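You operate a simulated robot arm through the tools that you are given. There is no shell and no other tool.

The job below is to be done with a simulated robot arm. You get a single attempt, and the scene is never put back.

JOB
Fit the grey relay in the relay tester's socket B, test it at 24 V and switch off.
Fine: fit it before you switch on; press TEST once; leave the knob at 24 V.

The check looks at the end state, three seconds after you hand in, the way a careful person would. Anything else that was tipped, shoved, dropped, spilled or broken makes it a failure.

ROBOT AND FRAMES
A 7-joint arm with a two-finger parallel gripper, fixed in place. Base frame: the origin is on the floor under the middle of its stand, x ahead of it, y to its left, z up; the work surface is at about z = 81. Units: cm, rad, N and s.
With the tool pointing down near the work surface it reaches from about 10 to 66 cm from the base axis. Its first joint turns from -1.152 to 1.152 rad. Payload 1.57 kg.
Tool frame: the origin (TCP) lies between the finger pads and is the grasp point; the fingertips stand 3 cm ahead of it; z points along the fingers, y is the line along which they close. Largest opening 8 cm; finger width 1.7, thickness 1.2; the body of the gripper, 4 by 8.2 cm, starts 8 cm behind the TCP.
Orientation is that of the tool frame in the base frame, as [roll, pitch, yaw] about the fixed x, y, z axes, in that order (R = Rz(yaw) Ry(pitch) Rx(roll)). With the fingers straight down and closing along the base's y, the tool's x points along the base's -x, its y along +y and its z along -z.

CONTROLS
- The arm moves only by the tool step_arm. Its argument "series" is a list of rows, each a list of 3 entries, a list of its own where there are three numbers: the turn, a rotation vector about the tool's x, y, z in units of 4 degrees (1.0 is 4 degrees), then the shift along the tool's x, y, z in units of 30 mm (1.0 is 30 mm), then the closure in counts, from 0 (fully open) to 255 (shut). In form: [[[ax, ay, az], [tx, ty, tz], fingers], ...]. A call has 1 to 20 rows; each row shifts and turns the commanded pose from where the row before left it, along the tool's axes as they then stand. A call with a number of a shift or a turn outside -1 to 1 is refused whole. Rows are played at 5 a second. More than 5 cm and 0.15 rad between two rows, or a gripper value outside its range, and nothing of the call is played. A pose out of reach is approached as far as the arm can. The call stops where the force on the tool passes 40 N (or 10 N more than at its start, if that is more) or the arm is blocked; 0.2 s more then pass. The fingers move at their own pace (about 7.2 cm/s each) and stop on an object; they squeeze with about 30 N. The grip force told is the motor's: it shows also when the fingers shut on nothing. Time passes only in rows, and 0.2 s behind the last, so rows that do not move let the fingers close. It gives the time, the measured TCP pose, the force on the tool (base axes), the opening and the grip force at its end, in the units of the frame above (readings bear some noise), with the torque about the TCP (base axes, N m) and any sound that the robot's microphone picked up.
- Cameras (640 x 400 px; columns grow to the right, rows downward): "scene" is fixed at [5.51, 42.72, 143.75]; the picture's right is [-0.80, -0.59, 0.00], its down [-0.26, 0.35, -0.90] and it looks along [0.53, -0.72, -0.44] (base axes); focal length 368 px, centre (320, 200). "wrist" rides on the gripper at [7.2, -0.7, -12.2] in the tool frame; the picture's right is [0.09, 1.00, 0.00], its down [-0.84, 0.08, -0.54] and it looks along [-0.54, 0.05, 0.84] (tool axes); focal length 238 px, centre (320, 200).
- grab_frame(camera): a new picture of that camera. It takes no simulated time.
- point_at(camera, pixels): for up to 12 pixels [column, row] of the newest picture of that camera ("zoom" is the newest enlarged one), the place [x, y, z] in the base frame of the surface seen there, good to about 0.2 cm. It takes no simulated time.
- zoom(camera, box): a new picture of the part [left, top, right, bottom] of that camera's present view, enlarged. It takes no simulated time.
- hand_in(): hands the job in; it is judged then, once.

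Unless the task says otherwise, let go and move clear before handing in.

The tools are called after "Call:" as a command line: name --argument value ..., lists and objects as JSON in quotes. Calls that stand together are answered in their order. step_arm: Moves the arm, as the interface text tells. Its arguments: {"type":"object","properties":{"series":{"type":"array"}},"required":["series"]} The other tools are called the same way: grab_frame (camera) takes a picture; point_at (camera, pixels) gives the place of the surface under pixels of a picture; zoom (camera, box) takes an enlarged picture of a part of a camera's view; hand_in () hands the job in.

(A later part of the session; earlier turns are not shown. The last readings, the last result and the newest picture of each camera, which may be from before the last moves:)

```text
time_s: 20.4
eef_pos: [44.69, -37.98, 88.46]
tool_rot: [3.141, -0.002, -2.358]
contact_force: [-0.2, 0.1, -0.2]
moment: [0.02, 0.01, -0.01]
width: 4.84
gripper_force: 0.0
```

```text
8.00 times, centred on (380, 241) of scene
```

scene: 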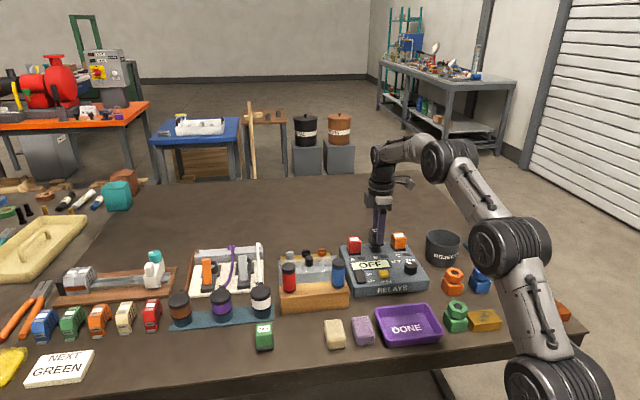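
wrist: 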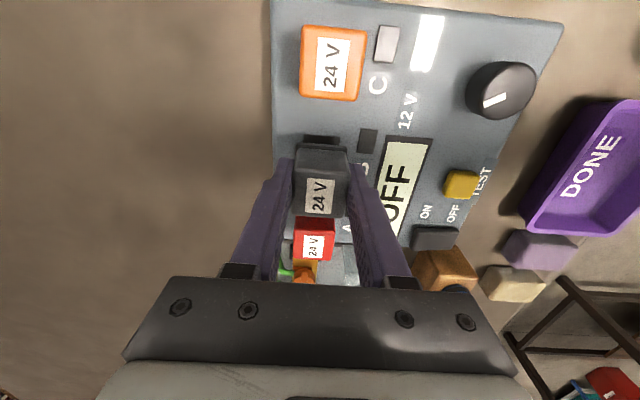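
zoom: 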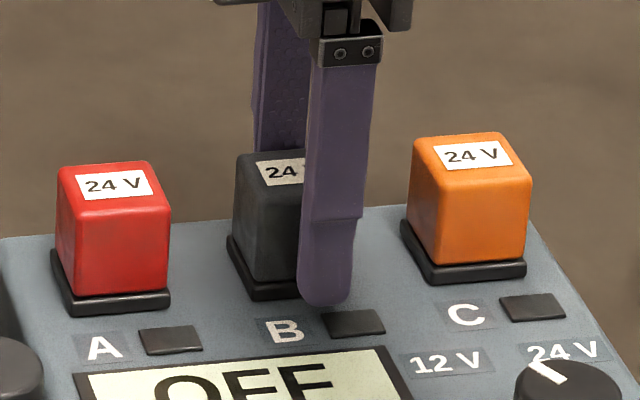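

The fingers are open at 4.84 cm and the relay stays in the socket. I'll rise straight up and check.

Call:
step_arm --series '[[[0, 0, 0], [0, 0, -0.3], 100], [[0, 0, 0], [0, 0, -0.7], 100], [[0, 0, 0], [0, 0, -1], 100], [[0, 0, 0], [0, 0, -1], 100], [[0, 0, 0], [0, 0, -1], 100], [[0, 0, 0], [0, 0, 0], 100]]'

Call:
grab_frame --camera "wrist"

Call:
zoom --camera "scene" --box '[340, 225, 440, 290]'

```text
time_s: 21.8
eef_pos: [44.69, -38.0, 100.4]
tool_rot: [-3.142, 0.0, -2.361]
contact_force: [0.8, 0.2, 0.0]
moment: [0.02, 0.01, 0.02]
width: 4.87
gripper_force: 0.1
```

```text
taken
```

wrist: 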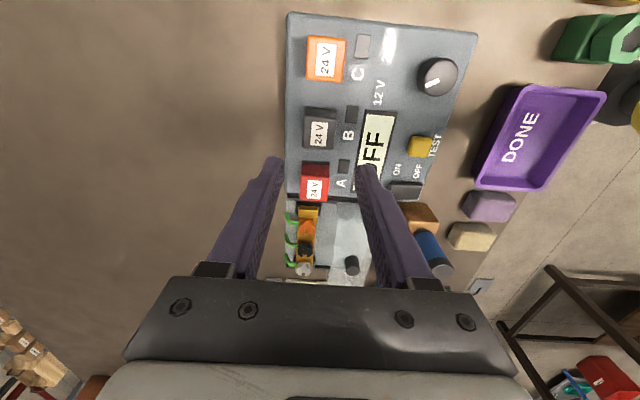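

```text
6.15 times, centred on (390, 258) of scene
```

zoom: 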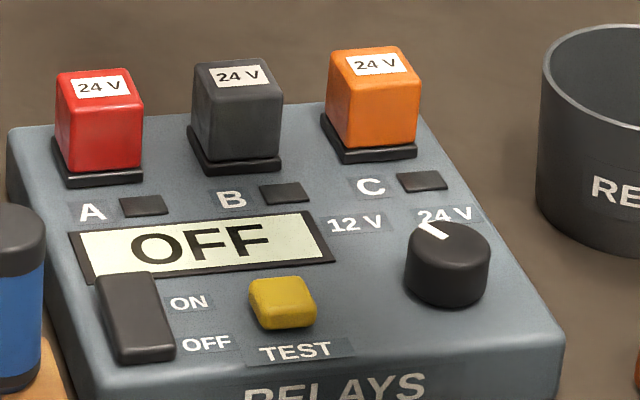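

The relay sits in socket B in line with A and C, and the tester still reads OFF. Next is the knob at wrist (437,77), whose pointer is aimed at 12 V; I'll zoom and measure it.

Call:
zoom --camera "wrist" --box '[350, 20, 470, 110]'

Call:
point_at --camera "wrist" --pixels '[[437, 77], [425, 77], [449, 74], [436, 65], [438, 89], [432, 82], [420, 92], [376, 95], [388, 45], [372, 60], [455, 60], [417, 65]]'

```text
4.44 times, centred on (410, 65) of wrist
```

zoom: 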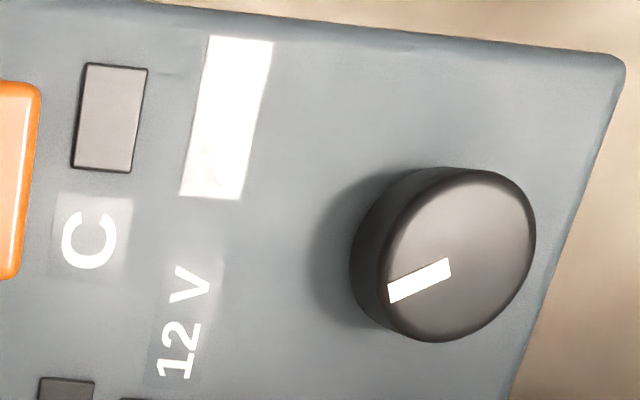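

```text
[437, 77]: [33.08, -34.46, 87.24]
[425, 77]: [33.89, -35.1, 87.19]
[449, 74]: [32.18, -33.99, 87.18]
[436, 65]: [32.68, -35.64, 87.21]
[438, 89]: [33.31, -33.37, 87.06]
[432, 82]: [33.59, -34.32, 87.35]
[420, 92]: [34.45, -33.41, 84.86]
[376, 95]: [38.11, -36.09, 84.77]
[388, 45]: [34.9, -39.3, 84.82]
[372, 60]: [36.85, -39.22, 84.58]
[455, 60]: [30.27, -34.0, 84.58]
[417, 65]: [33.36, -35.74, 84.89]
```

The knob's top centre is near (32.8, -34.2), top z 87.2, diameter about 3.6 cm, pointer about 35° left of the board's "up", i.e. at 12 V. I'll move above it with the fingers opened to about 6 cm for a close look.

Call:
step_arm --series '[[[0, 0, 0], [0.4815, 0.923, 0.28], 64], [[0, 0, 0], [0.4815, 0.923, 0.28], 64], [[0, 0, 0], [0.4815, 0.923, 0.28], 64], [[0, 0, 0], [0.4815, 0.923, 0.28], 64], [[0, 0, 0], [0, 0, 0], 64]]'

Call:
grab_frame --camera "wrist"

Call:
zoom --camera "wrist" --box '[280, 90, 360, 170]'

Call:
grab_frame --camera "scene"

```text
time_s: 23.0
eef_pos: [32.77, -34.17, 97.07]
tool_rot: [3.141, 0.0, -2.36]
contact_force: [-0.4, 1.4, -0.3]
moment: [0.0, -0.01, -0.02]
width: 5.98
gripper_force: 0.0
```

```text
taken
```

wrist: 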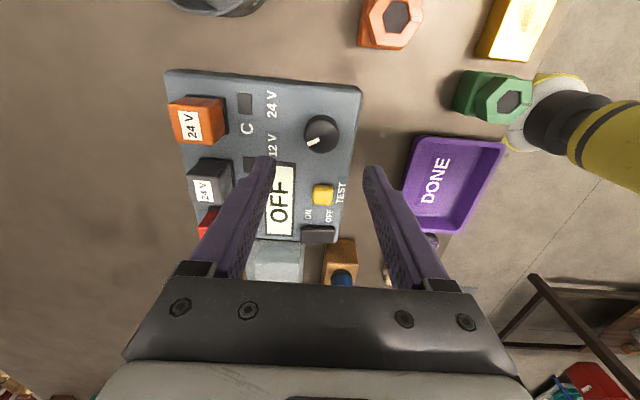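

```text
5.00 times, centred on (320, 130) of wrist
```

zoom: 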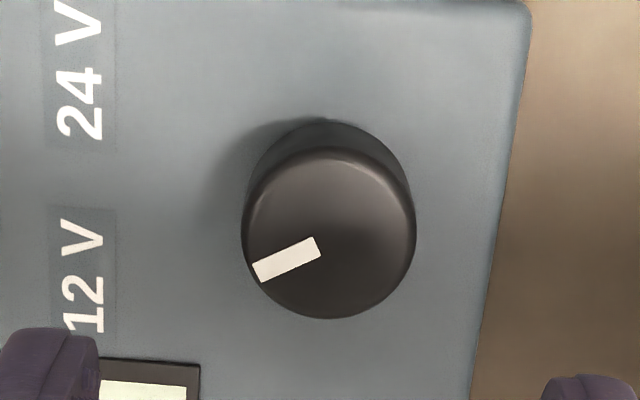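

```text
taken
```

scene: 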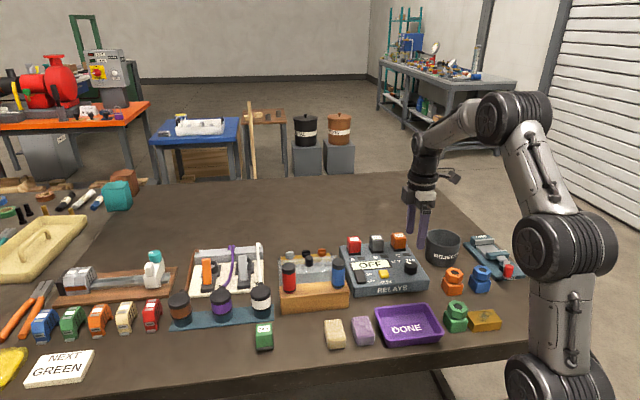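

The knob lies under the tool axis at wrist (322,137), about 0.1 cm off, with the pointer clearly at 12 V. I'll nudge by that amount and lower so the fingertips straddle the knob just above the panel.

Call:
step_arm --series '[[[0, 0, 0], [0.03, 0.045, 0], 64], [[0, 0, 0], [0, 0, 0.9], 64], [[0, 0, 0], [0, 0, 0.9], 64], [[0, 0, 0], [0, 0, 0.7], 64], [[0, 0, 0], [0, 0, 0.3], 64], [[0, 0, 0], [0, 0, 0.14], 64], [[0, 0, 0], [0, 0, 0], 64]]'

Call:
grab_frame --camera "wrist"

Call:
zoom --camera "wrist" --box '[260, 110, 380, 220]'

Call:
zoom --camera "scene" --box '[370, 225, 450, 290]'

```text
time_s: 24.6
eef_pos: [32.49, -34.23, 88.24]
tool_rot: [-3.141, 0.0, -2.359]
contact_force: [-0.1, -0.5, -0.6]
moment: [-0.05, 0.01, 0.01]
width: 6.0
gripper_force: 0.1
```

```text
taken
```

wrist: 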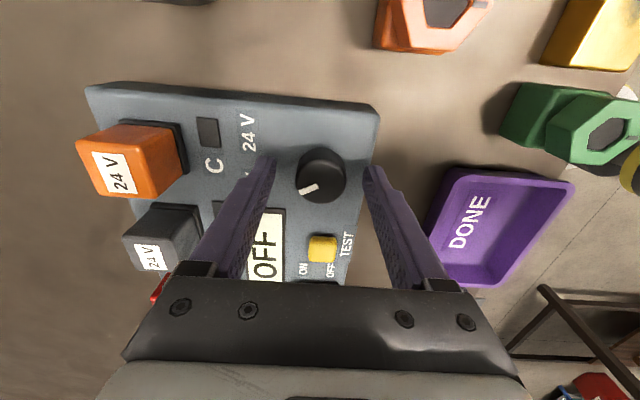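

```text
3.64 times, centred on (320, 165) of wrist
```

zoom: 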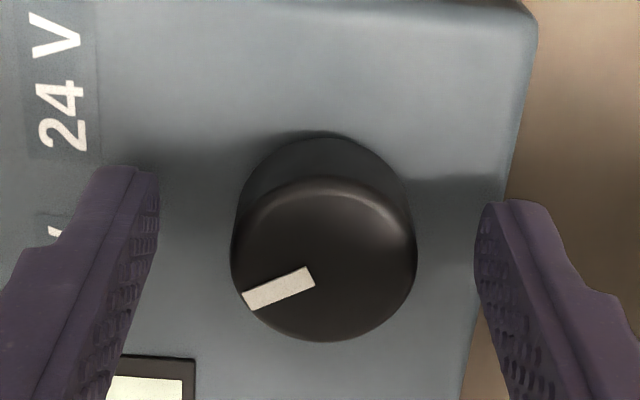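

```text
6.15 times, centred on (410, 258) of scene
```

zoom: 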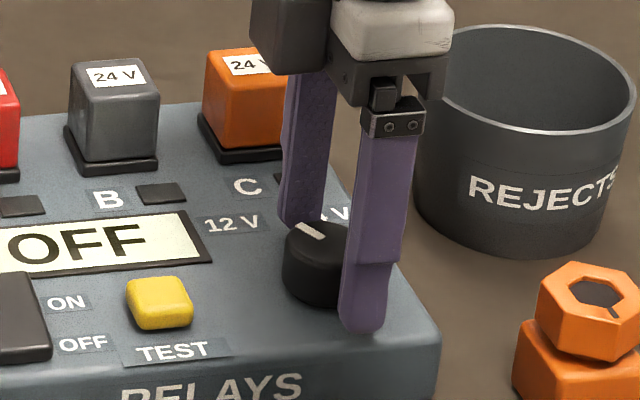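

The knob (wrist zoom centre (324,260)) is centred between the fingers, with no contact. I'll close on it.

Call:
step_arm --series '[[[0, 0, 0], [0.03, 0, 0], 64], [[0, 0, 0], [0, 0, 0], 255], [[0, 0, 0], [0, 0, 0], 255], [[0, 0, 0], [0, 0, 0], 255], [[0, 0, 0], [0, 0, 0], 255]]'

Call:
zoom --camera "wrist" --box '[260, 110, 380, 220]'

```text
time_s: 25.8
eef_pos: [32.63, -34.17, 88.32]
tool_rot: [3.139, 0.001, -2.36]
contact_force: [-5.6, 3.8, 3.8]
moment: [0.21, 0.13, -0.01]
width: 3.28
gripper_force: 40.7
```

```text
3.64 times, centred on (320, 165) of wrist
```

zoom: 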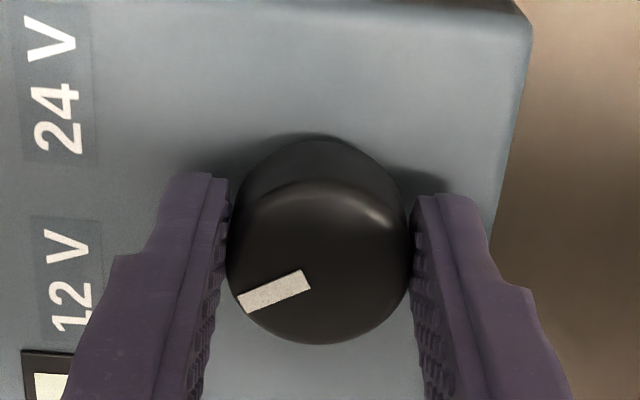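

The fingers hold the knob (3.28 cm, small side force of about 7 N). I'll ease 0.5 mm toward the front to relieve it and turn clockwise by 12° as a trial.

Call:
step_arm --series '[[[0, 0, 0], [0, 0.02, 0], 255], [[0, 0, 0.5], [0, 0, 0], 255], [[0, 0, 0.75], [0, 0, 0], 255], [[0, 0, 0.75], [0, 0, 0], 255], [[0, 0, 1], [0, 0, 0], 255], [[0, 0, 0], [0, 0, 0], 255]]'

Call:
zoom --camera "wrist" --box '[260, 110, 380, 220]'

Call:
zoom --camera "scene" --box '[370, 225, 450, 290]'

```text
time_s: 27.2
eef_pos: [32.56, -34.09, 88.34]
tool_rot: [3.141, 0.0, -2.57]
contact_force: [-4.3, 7.8, 6.4]
moment: [0.22, 0.16, 0.01]
width: 3.33
gripper_force: 41.0
```

```text
3.64 times, centred on (320, 165) of wrist
```

zoom: 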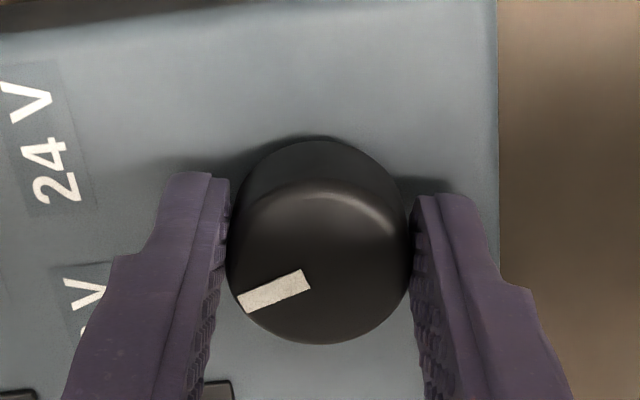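

```text
6.15 times, centred on (410, 258) of scene
```

zoom: 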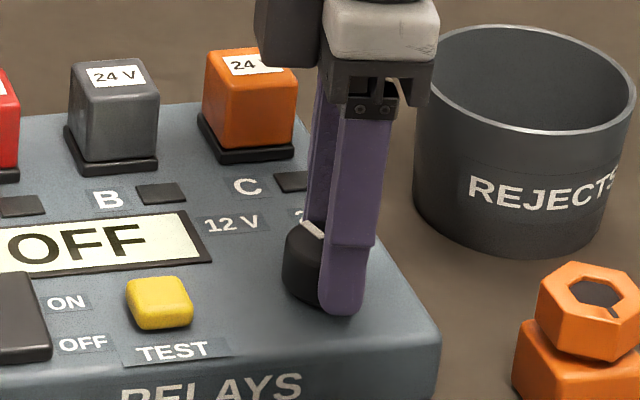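

The knob turns with the fingers (pointer fixed in the wrist view, tool turned 12°). I'll relieve the 9 N side force with a small shift and turn a further 28°.

Call:
step_arm --series '[[[0, 0, 0.5], [0, 0.025, -0.025], 255], [[0, 0, 1], [0, 0, 0], 255], [[0, 0, 1], [0, 0, 0], 255], [[0, 0, 1], [0, 0, 0], 255], [[0, 0, 1], [0, 0, 0], 255], [[0, 0, 1], [0, 0, 0], 255], [[0, 0, 1], [0, 0, 0], 255], [[0, 0, 0.5], [0, 0, 0], 255], [[0, 0, 0], [0, 0, 0], 255]]'

Call:
zoom --camera "wrist" --box '[260, 110, 380, 220]'

Call:
zoom --camera "scene" --box '[370, 225, 450, 290]'

```text
time_s: 29.2
eef_pos: [32.46, -34.0, 88.31]
tool_rot: [3.139, -0.001, -3.056]
contact_force: [-0.6, 9.4, -6.3]
moment: [0.4, -0.31, 0.03]
width: 3.32
gripper_force: 41.2
```

```text
3.64 times, centred on (320, 165) of wrist
```

zoom: 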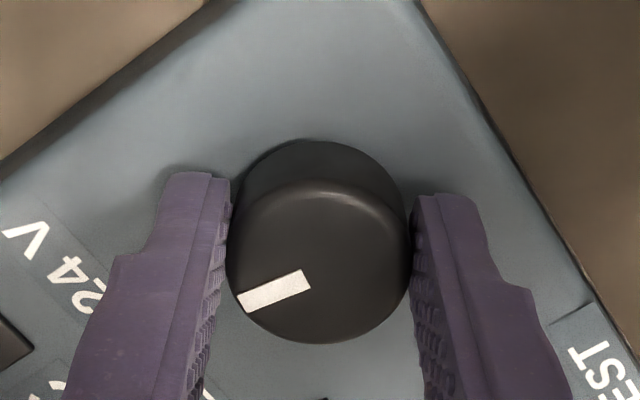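

```text
6.15 times, centred on (410, 258) of scene
```

zoom: 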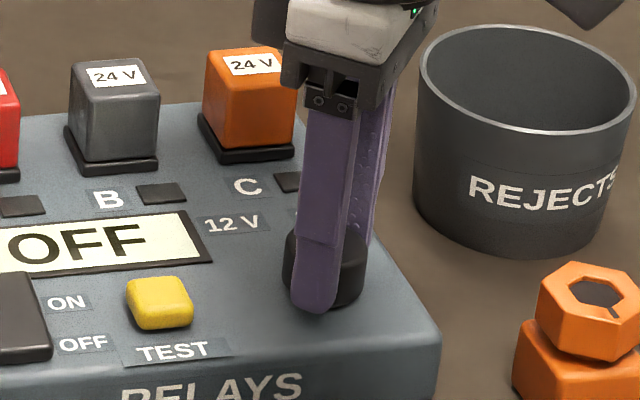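

Turned 40° so far (yaw -3.056), pointer now near the middle; about 30° remain to 24 V. I'll continue 24° and watch the torque for a stop.

Call:
step_arm --series '[[[0, 0, 1], [0, 0, 0.015], 255], [[0, 0, 1], [0, 0, 0], 255], [[0, 0, 1], [0, 0, 0], 255], [[0, 0, 1], [0, 0, 0], 255], [[0, 0, 1], [0, 0, 0], 255], [[0, 0, 1], [0, 0, 0], 255], [[0, 0, 0], [0, 0, 0], 255]]'

Call:
zoom --camera "wrist" --box '[240, 90, 400, 230]'

Call:
zoom --camera "scene" --box '[370, 225, 450, 290]'

```text
time_s: 30.8
eef_pos: [32.47, -33.85, 88.36]
tool_rot: [3.136, -0.006, 2.806]
contact_force: [0.5, 25.8, 4.7]
moment: [0.76, 0.24, 0.69]
width: 3.31
gripper_force: 41.5
```

```text
2.86 times, centred on (320, 160) of wrist
```

zoom: 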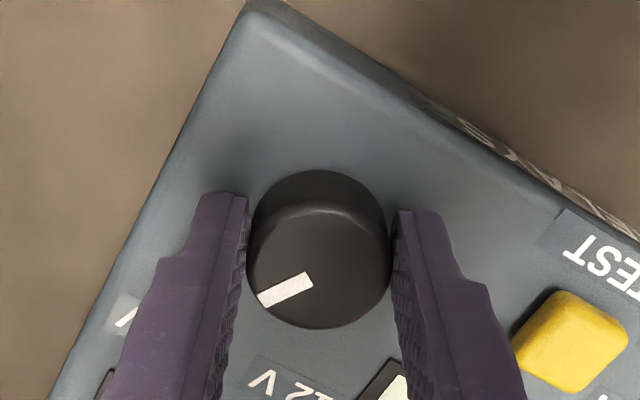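

```text
6.15 times, centred on (410, 258) of scene
```

zoom: 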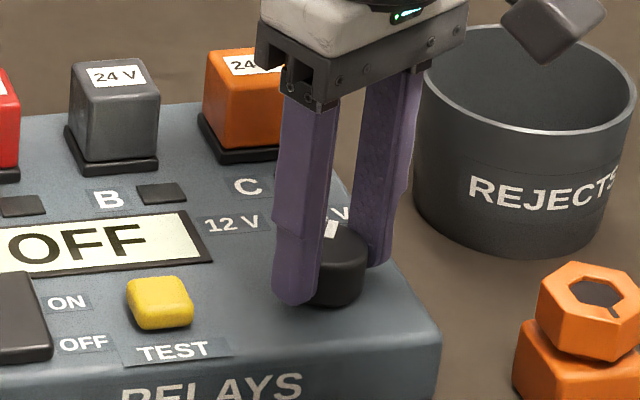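

The torque rose to 0.69 N·m with a 26 N side force after 64° total, which suggests the knob has come near its end stop. I'll relieve the side force with a small +y shift and read the torque again.

Call:
step_arm --series '[[[0, 0, 0], [0, 0.06, 0], 255], [[0, 0, 0], [0, 0, 0], 255]]'

Call:
grab_frame --camera "wrist"

Call:
point_at --camera "wrist" --pixels '[[302, 193], [318, 186], [310, 190], [320, 185], [300, 180], [340, 180], [320, 170], [320, 200]]'

```text
time_s: 31.4
eef_pos: [32.46, -33.89, 88.35]
tool_rot: [3.14, -0.003, 2.807]
contact_force: [-5.5, 16.2, 4.2]
moment: [0.7, 0.54, 0.45]
width: 3.32
gripper_force: 41.4
```

```text
taken
```

wrist: 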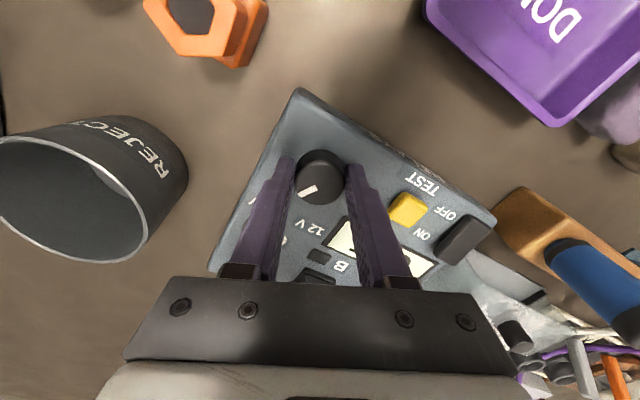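

```text
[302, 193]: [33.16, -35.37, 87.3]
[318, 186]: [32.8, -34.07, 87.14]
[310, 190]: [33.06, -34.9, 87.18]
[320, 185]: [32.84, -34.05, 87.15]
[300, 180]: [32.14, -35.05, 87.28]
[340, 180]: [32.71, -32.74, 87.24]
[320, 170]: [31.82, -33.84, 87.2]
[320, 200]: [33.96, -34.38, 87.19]
```

The pointer now runs from (32.8,-34.1) to (33.2,-35.4), i.e. about 30° right of the board's "up" - at the 24 V side. I'll release the knob and rise a little to see where it stays.

Call:
step_arm --series '[[[0, 0, 0], [0, 0, 0], 100], [[0, 0, 0], [0, 0, 0], 64], [[0, 0, 0], [0, 0, 0], 64], [[0, 0, 0], [0, 0, -0.5], 64], [[0, 0, 0], [0, 0, -1], 64], [[0, 0, 0], [0, 0, -1], 64], [[0, 0, 0], [0, 0, -1], 64], [[0, 0, 0], [0, 0, 0], 64]]'

Call:
grab_frame --camera "wrist"

Call:
zoom --camera "scene" --box '[370, 225, 450, 290]'

Call:
zoom --camera "wrist" --box '[270, 80, 370, 180]'

```text
time_s: 33.2
eef_pos: [32.51, -33.98, 98.86]
tool_rot: [-3.141, 0.0, 2.806]
contact_force: [1.1, -0.7, -0.8]
moment: [0.0, 0.0, 0.01]
width: 5.99
gripper_force: 0.1
```

```text
taken
```

wrist: 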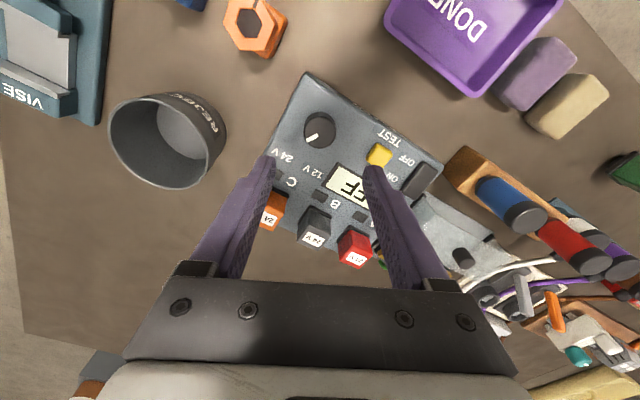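

```text
6.15 times, centred on (410, 258) of scene
```

zoom: 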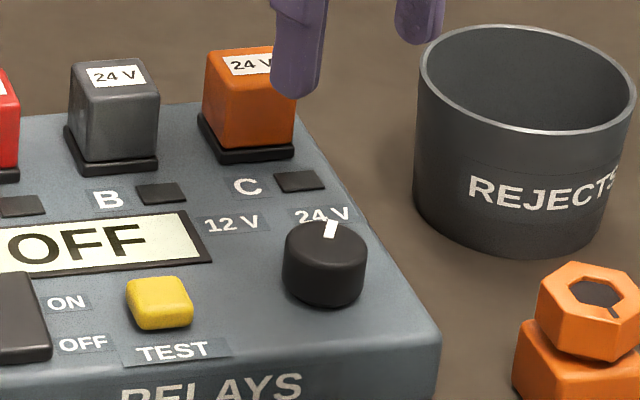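

```text
4.00 times, centred on (320, 130) of wrist
```

zoom: 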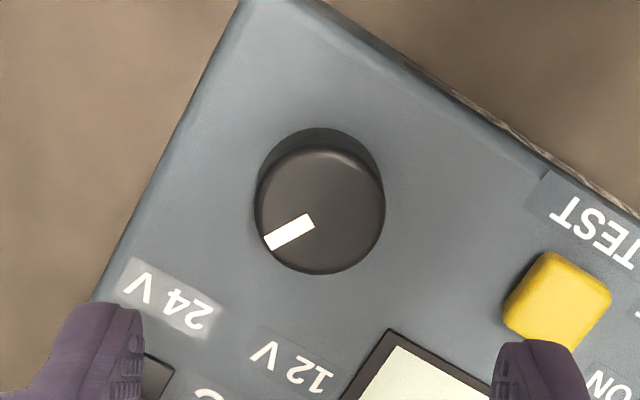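

The knob now points toward 24 V in both views (scene zoom pointer (331,228) under "24 V"). I'll measure the pointer's exact direction from the picture.

Call:
point_at --camera "wrist" --pixels '[[307, 140.5], [318, 135], [312.5, 137.8], [320, 132.5], [283, 152], [313, 172], [306, 141], [317, 135.5], [281.5, 157], [311.5, 172]]'

Call:
zoom --camera "scene" --box '[400, 248, 440, 278]'

Call:
zoom --camera "wrist" --box '[300, 110, 340, 150]'

```text
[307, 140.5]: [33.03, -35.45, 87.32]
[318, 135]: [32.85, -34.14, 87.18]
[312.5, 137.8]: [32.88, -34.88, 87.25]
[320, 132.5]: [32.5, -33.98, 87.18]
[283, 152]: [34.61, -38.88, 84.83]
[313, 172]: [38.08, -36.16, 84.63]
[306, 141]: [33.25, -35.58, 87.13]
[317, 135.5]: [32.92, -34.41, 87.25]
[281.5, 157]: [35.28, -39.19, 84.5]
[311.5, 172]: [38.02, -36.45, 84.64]
```

```text
13.33 times, centred on (420, 263) of scene
```

zoom: 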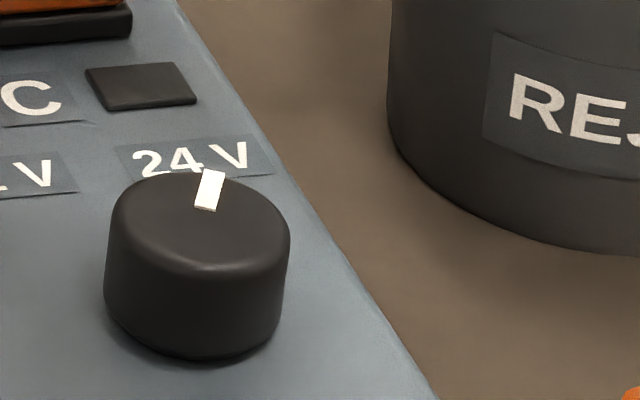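

```text
10.00 times, centred on (320, 130) of wrist
```

zoom: 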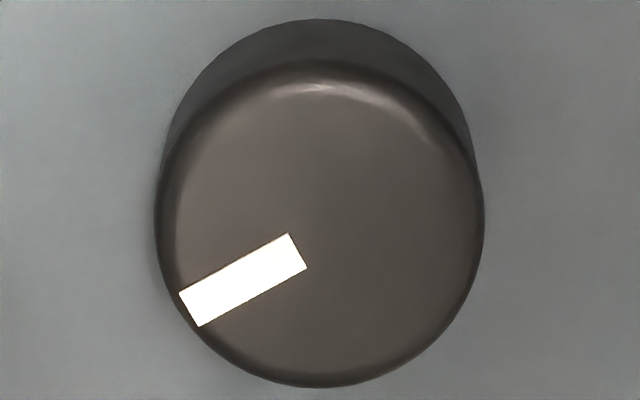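

The pointer now sits about 31° right of "up" (it was 30° left), so the knob is at 24 V. Next the rocker switch and TEST button; I'll zoom and measure them.

Call:
zoom --camera "wrist" --box '[350, 120, 460, 210]'

Call:
zoom --camera "scene" --box '[345, 255, 405, 295]'

Call:
grab_frame --camera "scene"

Call:
point_at --camera "scene" --pixels '[[357, 271], [361, 274], [362, 277], [364, 281], [366, 283], [380, 272], [384, 273], [388, 274], [384, 270], [384, 276], [371, 274], [360, 270]]'

```text
4.44 times, centred on (405, 165) of wrist
```

zoom: 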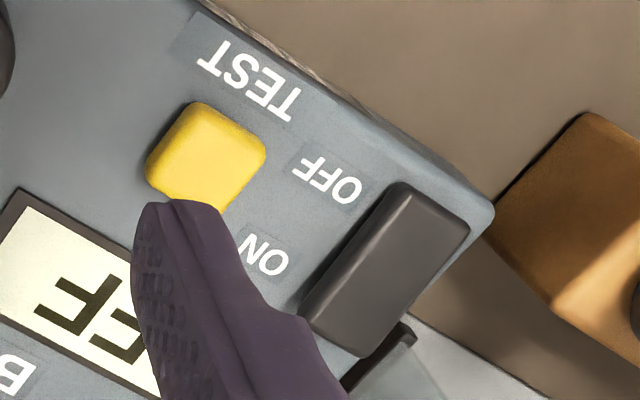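

```text
10.00 times, centred on (375, 275) of scene
```

zoom: 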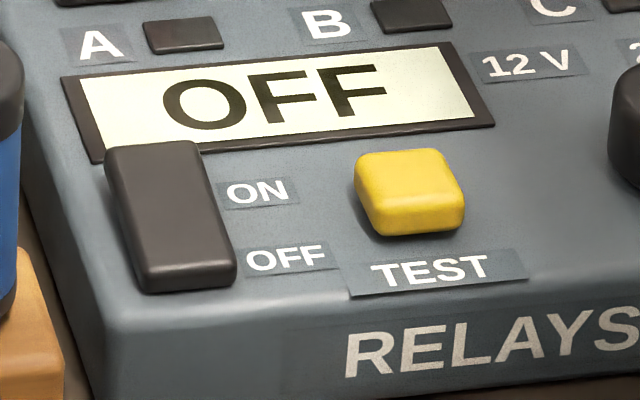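

```text
taken
```

scene: 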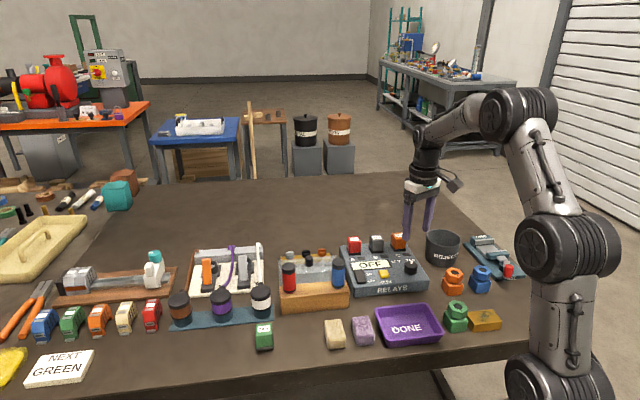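

```text
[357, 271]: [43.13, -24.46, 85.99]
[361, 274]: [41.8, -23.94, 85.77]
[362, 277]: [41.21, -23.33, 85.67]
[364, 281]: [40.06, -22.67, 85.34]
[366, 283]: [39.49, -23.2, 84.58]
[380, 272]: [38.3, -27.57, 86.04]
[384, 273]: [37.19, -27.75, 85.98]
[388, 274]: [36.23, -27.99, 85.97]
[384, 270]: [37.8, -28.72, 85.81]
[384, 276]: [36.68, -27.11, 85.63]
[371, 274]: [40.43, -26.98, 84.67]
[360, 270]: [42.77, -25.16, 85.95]
```

The rocker's back (ON) end is higher (z ≈ 86.1) than its front (OFF) end (≈ 85.5), TEST is near (37.3,-27.9,86). I'll close the fingers into a poker, move above the rocker and turn the tool so its narrow side runs along the rocker.

Call:
step_arm --series '[[[0, 0, 0], [-0.359, 0.851, 0], 255], [[0, 0, 0], [-0.359, 0.851, 0], 255], [[0, 0, 0], [-0.359, 0.851, 0], 255], [[0, 0, 0], [-0.359, 0.851, 0], 255], [[0, 0, 0], [-0.359, 0.851, 0], 255], [[0, 0, 1], [0, 0, 0], 255], [[0, 0, 1], [0, 0, 0], 255], [[0, 0, 1], [0, 0, 0], 255], [[0, 0, 1], [0, 0, 0], 255], [[0, 0, 1], [0, 0, 0], 255], [[0, 0, 1], [0, 0, 0], 255], [[0, 0, 0.45], [0, 0, 0], 255], [[0, 0, 0], [0, 0, 0], 255]]'

Call:
grab_frame --camera "wrist"

Call:
grab_frame --camera "scene"

```text
time_s: 36.0
eef_pos: [41.88, -23.63, 98.91]
tool_rot: [-3.141, 0.001, 2.354]
contact_force: [-0.1, -0.4, -0.1]
moment: [-0.01, -0.02, 0.01]
width: 0.01
gripper_force: 21.2
```

```text
taken
```

wrist: 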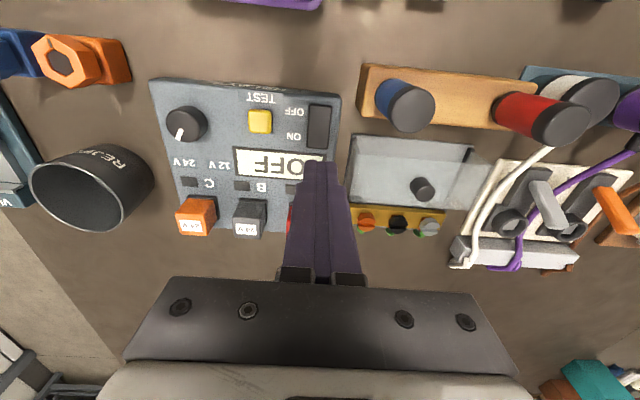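

```text
taken
```

scene: 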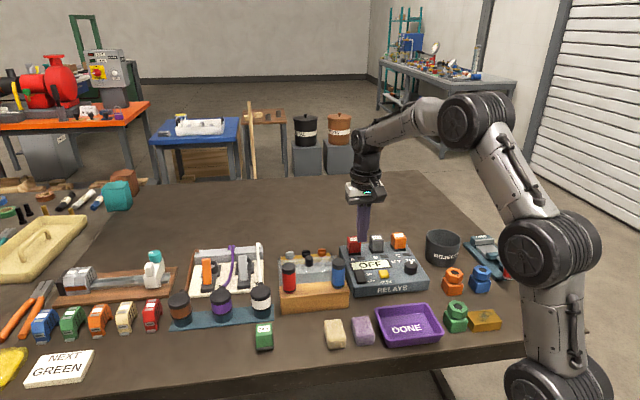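

The tool now sees the rocker at wrist (319,127) and TEST at (261,121) from above. I'll zoom and measure both.

Call:
zoom --camera "wrist" --box '[230, 85, 350, 165]'

Call:
point_at --camera "wrist" --pixels '[[319, 108], [319, 117], [319, 127], [319, 137], [319, 145], [310, 127], [328, 127], [261, 121], [252, 121], [270, 121], [261, 112], [261, 130]]'

```text
5.00 times, centred on (290, 125) of wrist
```

zoom: 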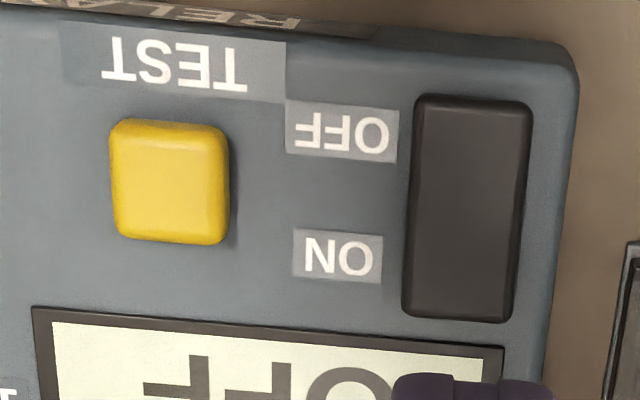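

```text
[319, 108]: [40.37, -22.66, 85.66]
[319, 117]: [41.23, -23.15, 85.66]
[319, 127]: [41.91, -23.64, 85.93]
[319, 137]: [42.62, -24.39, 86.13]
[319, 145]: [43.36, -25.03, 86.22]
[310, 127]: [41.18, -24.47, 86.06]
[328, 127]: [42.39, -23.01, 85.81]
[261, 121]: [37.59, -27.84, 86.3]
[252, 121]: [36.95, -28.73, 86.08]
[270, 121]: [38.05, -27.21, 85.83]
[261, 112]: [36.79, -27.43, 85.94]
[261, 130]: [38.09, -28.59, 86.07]
```

The rocker spans about 4.5 cm with its centre near (41.8,-23.7); the ON end is at wrist (318,149). I'll shift 1.2 cm toward the ON half and descend to just above it (tip ≈ z 87).

Call:
step_arm --series '[[[0, 0, 0], [-0.4, -0.033, 0], 255], [[0, 0, 0], [0, 0, 0.9], 255], [[0, 0, 0], [0, 0, 0.9], 255], [[0, 0, 0], [0, 0, 0.7], 255], [[0, 0, 0], [0, 0, 0.43], 255], [[0, 0, 0], [0, 0, 0], 255]]'

Call:
grab_frame --camera "wrist"

Call:
zoom --camera "scene" --box '[335, 240, 405, 290]'

```text
time_s: 37.4
eef_pos: [42.57, -24.65, 89.89]
tool_rot: [3.141, 0.0, 2.356]
contact_force: [0.7, 0.1, 0.6]
moment: [0.01, -0.01, 0.02]
width: 0.0
gripper_force: 21.5
```

```text
taken
```

wrist: 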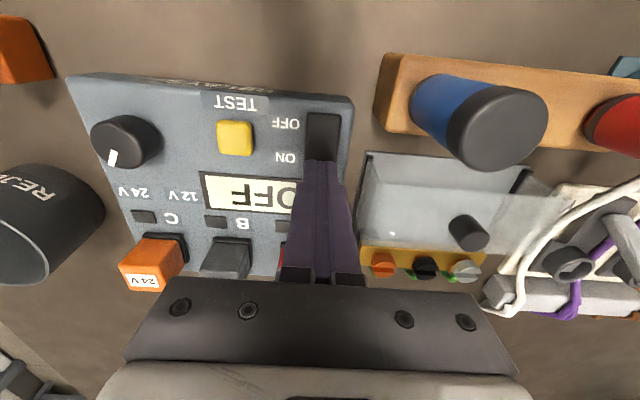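

```text
8.00 times, centred on (370, 265) of scene
```

zoom: 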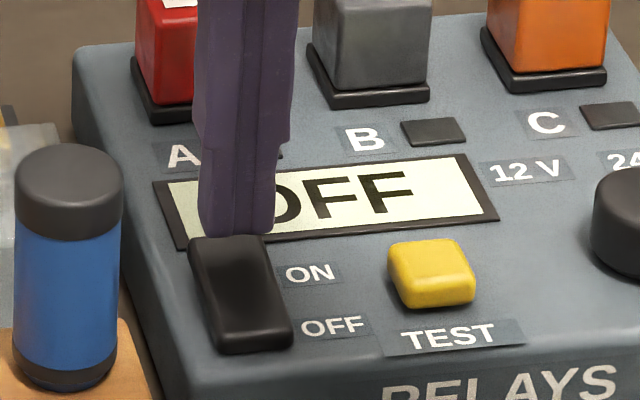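

The tip hovers over the ON end; I want to verify exactly where it will land, so I'll take a fresh scene picture and measure the fingertip and the rocker with it.

Call:
grab_frame --camera "scene"

Call:
point_at --camera "scene" --pixels '[[356, 262], [359, 263], [362, 262], [359, 258], [355, 272], [359, 272], [361, 278], [361, 282], [358, 268.5], [360, 267.5], [363, 275], [359, 266]]'

Call:
zoom --camera "wrist" --box '[280, 95, 360, 175]'

Call:
zoom --camera "scene" --box '[345, 250, 377, 290]'

```text
taken
```

scene: 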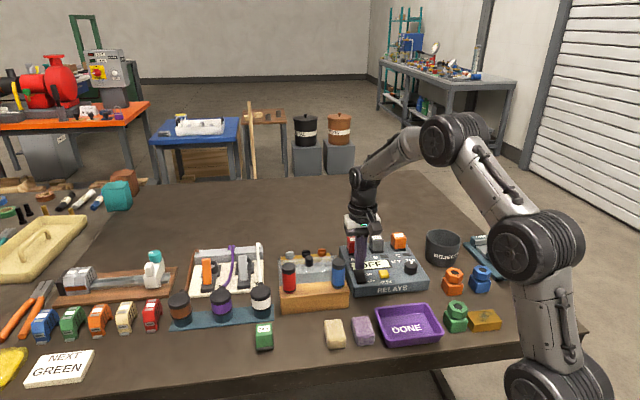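

```text
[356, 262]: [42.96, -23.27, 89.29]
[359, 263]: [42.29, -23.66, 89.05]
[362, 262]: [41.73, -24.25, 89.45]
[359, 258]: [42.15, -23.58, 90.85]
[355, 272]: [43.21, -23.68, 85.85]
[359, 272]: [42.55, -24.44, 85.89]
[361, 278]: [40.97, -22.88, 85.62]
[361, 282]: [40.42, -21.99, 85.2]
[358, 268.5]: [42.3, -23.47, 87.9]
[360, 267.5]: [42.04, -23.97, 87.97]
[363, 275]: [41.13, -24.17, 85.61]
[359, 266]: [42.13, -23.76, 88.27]
```

```text
5.00 times, centred on (320, 135) of wrist
```

zoom: 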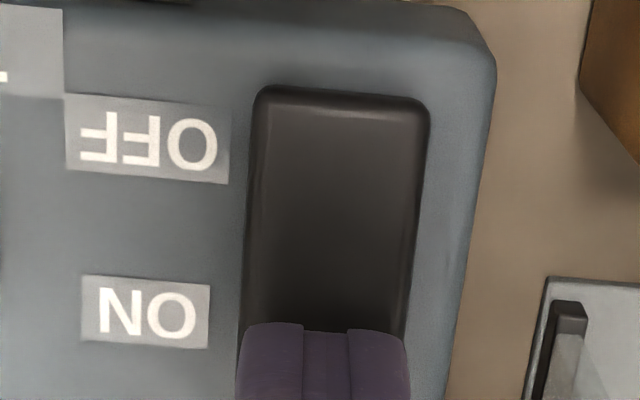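

```text
10.00 times, centred on (361, 270) of scene
```

zoom: 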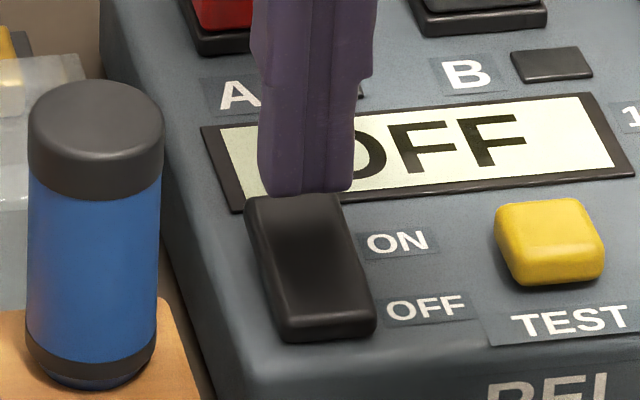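

Depth readings confirm the tip will land on the ON half, well behind the pivot, and it is centred across the rocker. I'll lower gently in small steps, watching force and sound.

Call:
step_arm --series '[[[0, 0, 0], [0, 0, 0.1], 255], [[0, 0, 0], [0, 0, 0.1], 255], [[0, 0, 0], [0, 0, 0.07], 255], [[0, 0, 0], [0, 0, 0.05], 255], [[0, 0, 0], [0, 0, 0], 255]]'

Call:
zoom --camera "scene" --box '[345, 250, 377, 290]'

```text
time_s: 38.6
eef_pos: [42.55, -24.47, 89.16]
tool_rot: [-3.141, -0.001, 2.356]
contact_force: [-0.2, -0.5, -1.1]
moment: [-0.01, -0.02, 0.04]
width: 0.01
gripper_force: 21.4
```

```text
10.00 times, centred on (361, 270) of scene
```

zoom: 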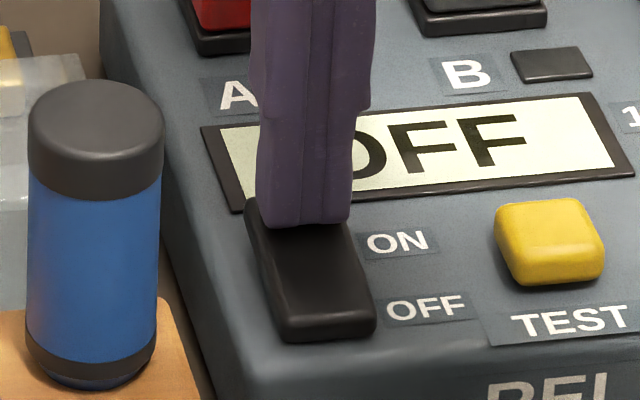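

No contact yet (force about 1 N noise); the tip now overlaps the ON end. I'll continue in 1 mm steps.

Call:
step_arm --series '[[[0, 0, 0], [0, 0, 0.04], 255], [[0, 0, 0], [0, 0, 0.04], 255], [[0, 0, 0], [0, 0, 0], 255]]'

Call:
zoom --camera "scene" --box '[345, 250, 377, 290]'

```text
time_s: 39.4
eef_pos: [42.55, -24.62, 88.75]
tool_rot: [-3.141, 0.001, 2.358]
contact_force: [0.5, -0.6, 1.3]
moment: [0.01, -0.03, 0.03]
width: 0.02
gripper_force: 21.4
```

```text
10.00 times, centred on (361, 270) of scene
```

zoom: 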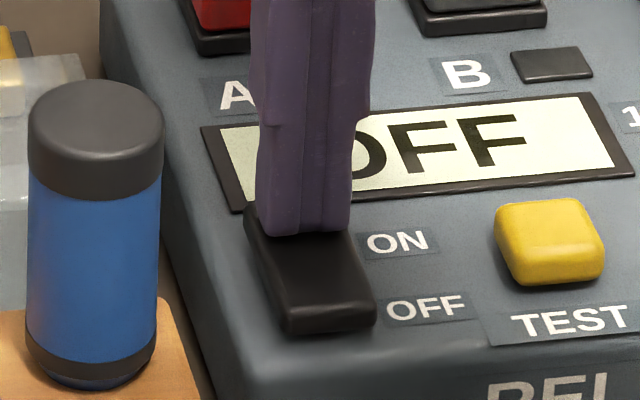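

The rocker's front (OFF) end is beginning to lift (lower edge moved from y 340 to 332), with little force. I'll keep pressing gently.

Call:
step_arm --series '[[[0, 0, 0], [0, 0, 0.04], 255], [[0, 0, 0], [0, 0, 0.04], 255], [[0, 0, 0], [0, 0, 0], 255]]'

Call:
zoom --camera "scene" --box '[345, 250, 377, 290]'

```text
time_s: 40.2
eef_pos: [42.65, -24.7, 88.84]
tool_rot: [-3.141, 0.003, 2.355]
contact_force: [-1.0, -1.8, 10.7]
moment: [0.0, 0.09, 0.04]
width: 0.0
gripper_force: 21.9
```

```text
10.00 times, centred on (361, 270) of scene
```

zoom: 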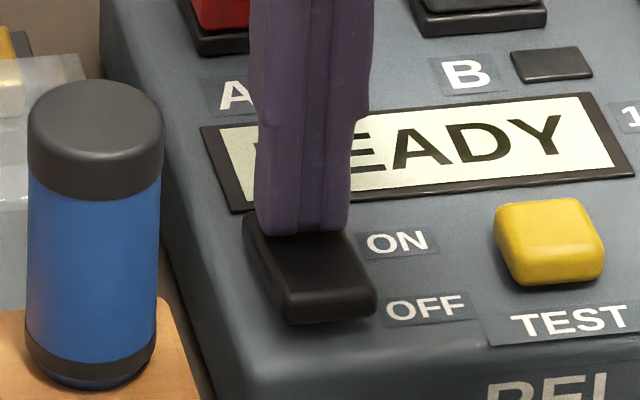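

The screen now shows READY and the rocker has tipped to ON at 10.7 N. I'll lift off and check that it stays on.

Call:
step_arm --series '[[[0, 0, 0], [0, 0, -0.3], 255], [[0, 0, 0], [0, 0, -0.8], 255], [[0, 0, 0], [0, 0, -1], 255], [[0, 0, 0], [0, 0, -0.9], 255], [[0, 0, 0], [0, 0, 0], 255]]'

Call:
grab_frame --camera "wrist"

Call:
zoom --camera "scene" --box '[340, 225, 440, 290]'

Call:
zoom --camera "wrist" --box '[220, 80, 350, 170]'

```text
time_s: 41.4
eef_pos: [42.52, -24.68, 97.65]
tool_rot: [-3.141, 0.001, 2.356]
contact_force: [-0.5, 0.4, 0.0]
moment: [0.02, 0.01, 0.01]
width: 0.0
gripper_force: 21.6
```

```text
taken
```

wrist: 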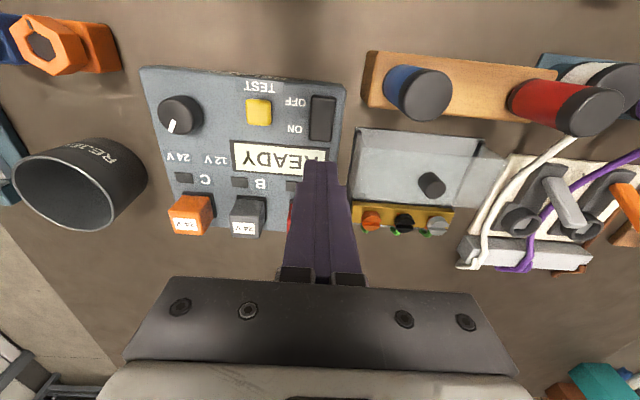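

```text
6.15 times, centred on (390, 258) of scene
```

zoom: 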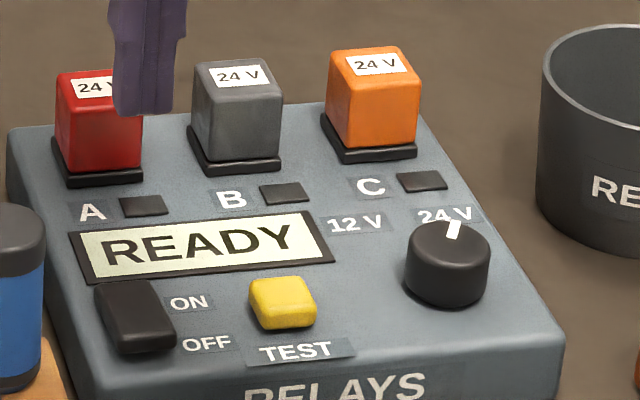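

```text
4.44 times, centred on (285, 125) of wrist
```

zoom: 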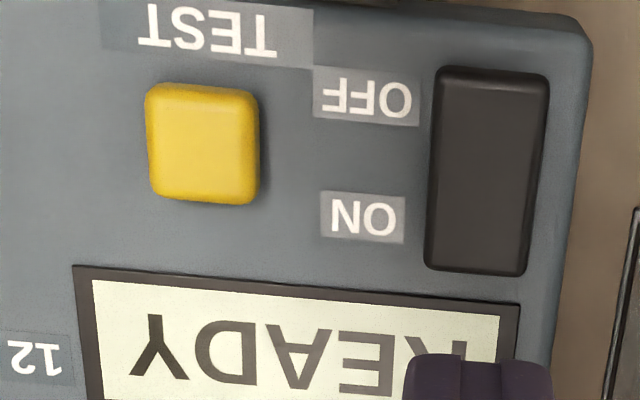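

READY stays on with the rocker at ON. TEST is near (37.35,-28.0); I'll move over it and descend to just above.

Call:
step_arm --series '[[[0, 0, 0], [0.22, -1.0, 0], 255], [[0, 0, 0], [0.217, -1.0, 0], 255], [[0, 0, 0], [0, 0, 0], 255], [[0, 0, 0], [0, 0, 0.9], 255], [[0, 0, 0], [0, 0, 0.9], 255], [[0, 0, 0], [0, 0, 0.6], 255], [[0, 0, 0], [0, 0, 0.2], 255], [[0, 0, 0], [0, 0, 0], 255]]'

Call:
grab_frame --camera "wrist"

Call:
zoom --camera "scene" --box '[355, 245, 415, 295]'

Call:
zoom --camera "wrist" --box '[270, 95, 370, 175]'

```text
time_s: 43.2
eef_pos: [37.56, -28.04, 89.87]
tool_rot: [-3.141, 0.0, 2.356]
contact_force: [-0.9, -0.4, 0.7]
moment: [0.02, -0.01, 0.03]
width: 0.0
gripper_force: 21.3
```

```text
taken
```

wrist: 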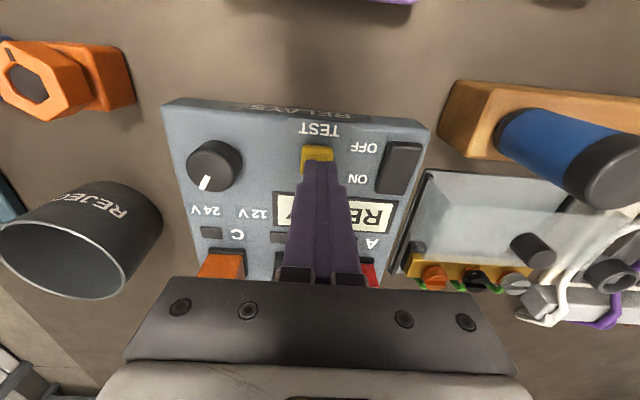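

```text
8.00 times, centred on (385, 270) of scene
```

zoom: 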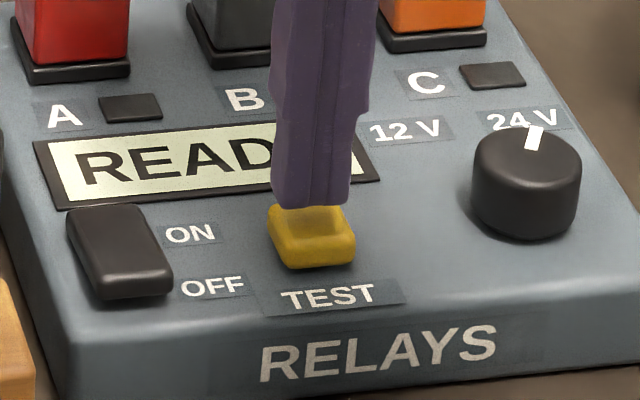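

```text
5.00 times, centred on (320, 135) of wrist
```

zoom: 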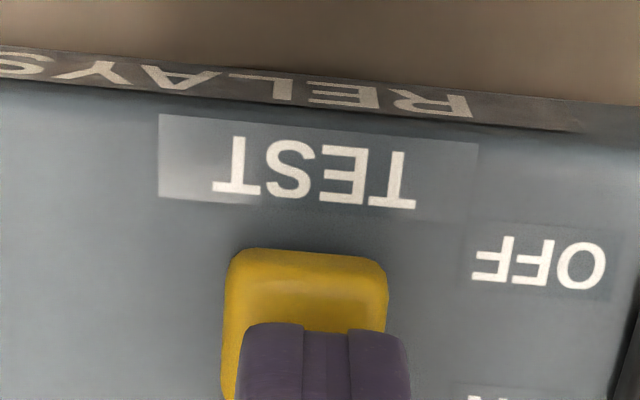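

The tip is over TEST but about 0.2 cm to one side (wrist zoom: button centre x 307, tip 323). I'll centre it and come down close to the surface.

Call:
step_arm --series '[[[0, 0, 0], [0.05, -0.065, 0], 255], [[0, 0, 0], [0, 0, 0.1], 255], [[0, 0, 0], [0, 0, 0.1], 255], [[0, 0, 0], [0, 0, 0], 255]]'

Call:
zoom --camera "scene" --box '[355, 245, 415, 295]'

```text
time_s: 44.2
eef_pos: [37.24, -27.97, 89.23]
tool_rot: [-3.141, -0.001, 2.356]
contact_force: [-0.5, -0.1, 0.2]
moment: [-0.05, -0.03, 0.02]
width: 0.02
gripper_force: 21.4
```

```text
8.00 times, centred on (385, 270) of scene
```

zoom: 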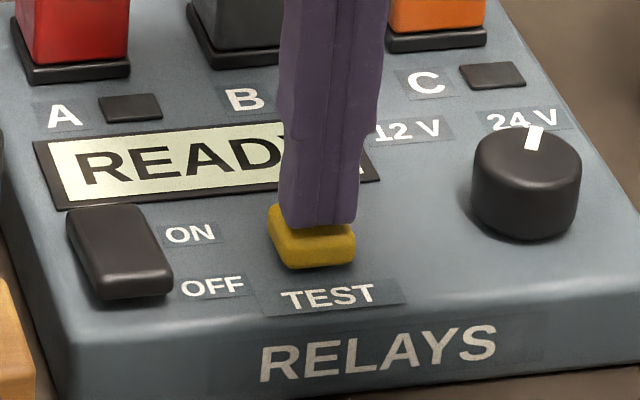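

Still READY, no contact; the tip (scene zoom (320,225)) is over the button. I'll press down in small, one-way steps.

Call:
step_arm --series '[[[0, 0, 0], [0, 0, 0.04], 255], [[0, 0, 0], [0, 0, 0.04], 255], [[0, 0, 0], [0, 0, 0.04], 255], [[0, 0, 0], [0, 0, 0], 255]]'

Call:
zoom --camera "scene" --box '[355, 245, 415, 295]'

```text
time_s: 45.2
eef_pos: [37.19, -27.96, 88.93]
tool_rot: [-3.14, 0.0, 2.355]
contact_force: [-1.2, -0.1, 1.0]
moment: [-0.02, 0.03, -0.01]
width: 0.01
gripper_force: 21.3
```

```text
8.00 times, centred on (385, 270) of scene
```

zoom: 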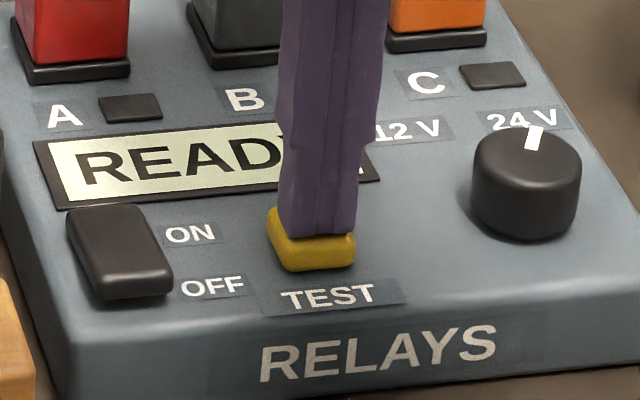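

The tip touches the button (1 N) and the screen is still READY. I'll keep pressing down.

Call:
step_arm --series '[[[0, 0, 0], [0, 0, 0.04], 255], [[0, 0, 0], [0, 0, 0.04], 255], [[0, 0, 0], [0, 0, 0], 255]]'

Call:
zoom --camera "scene" --box '[340, 225, 440, 290]'

```text
time_s: 46.0
eef_pos: [37.13, -27.94, 88.68]
tool_rot: [-3.14, -0.001, 2.357]
contact_force: [-0.8, 1.0, 1.2]
moment: [0.02, -0.02, 0.0]
width: 0.01
gripper_force: 21.5
heard: click
```

```text
6.15 times, centred on (390, 258) of scene
```

zoom: 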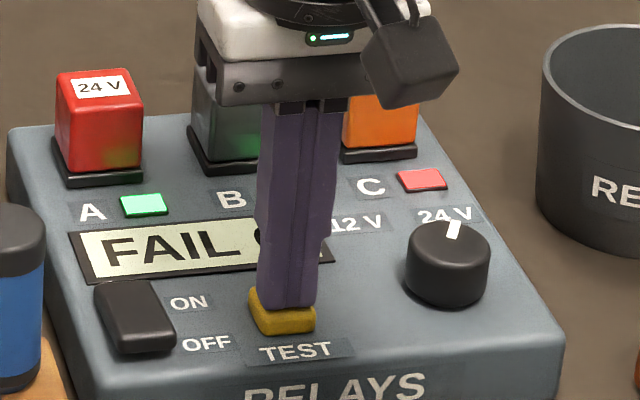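

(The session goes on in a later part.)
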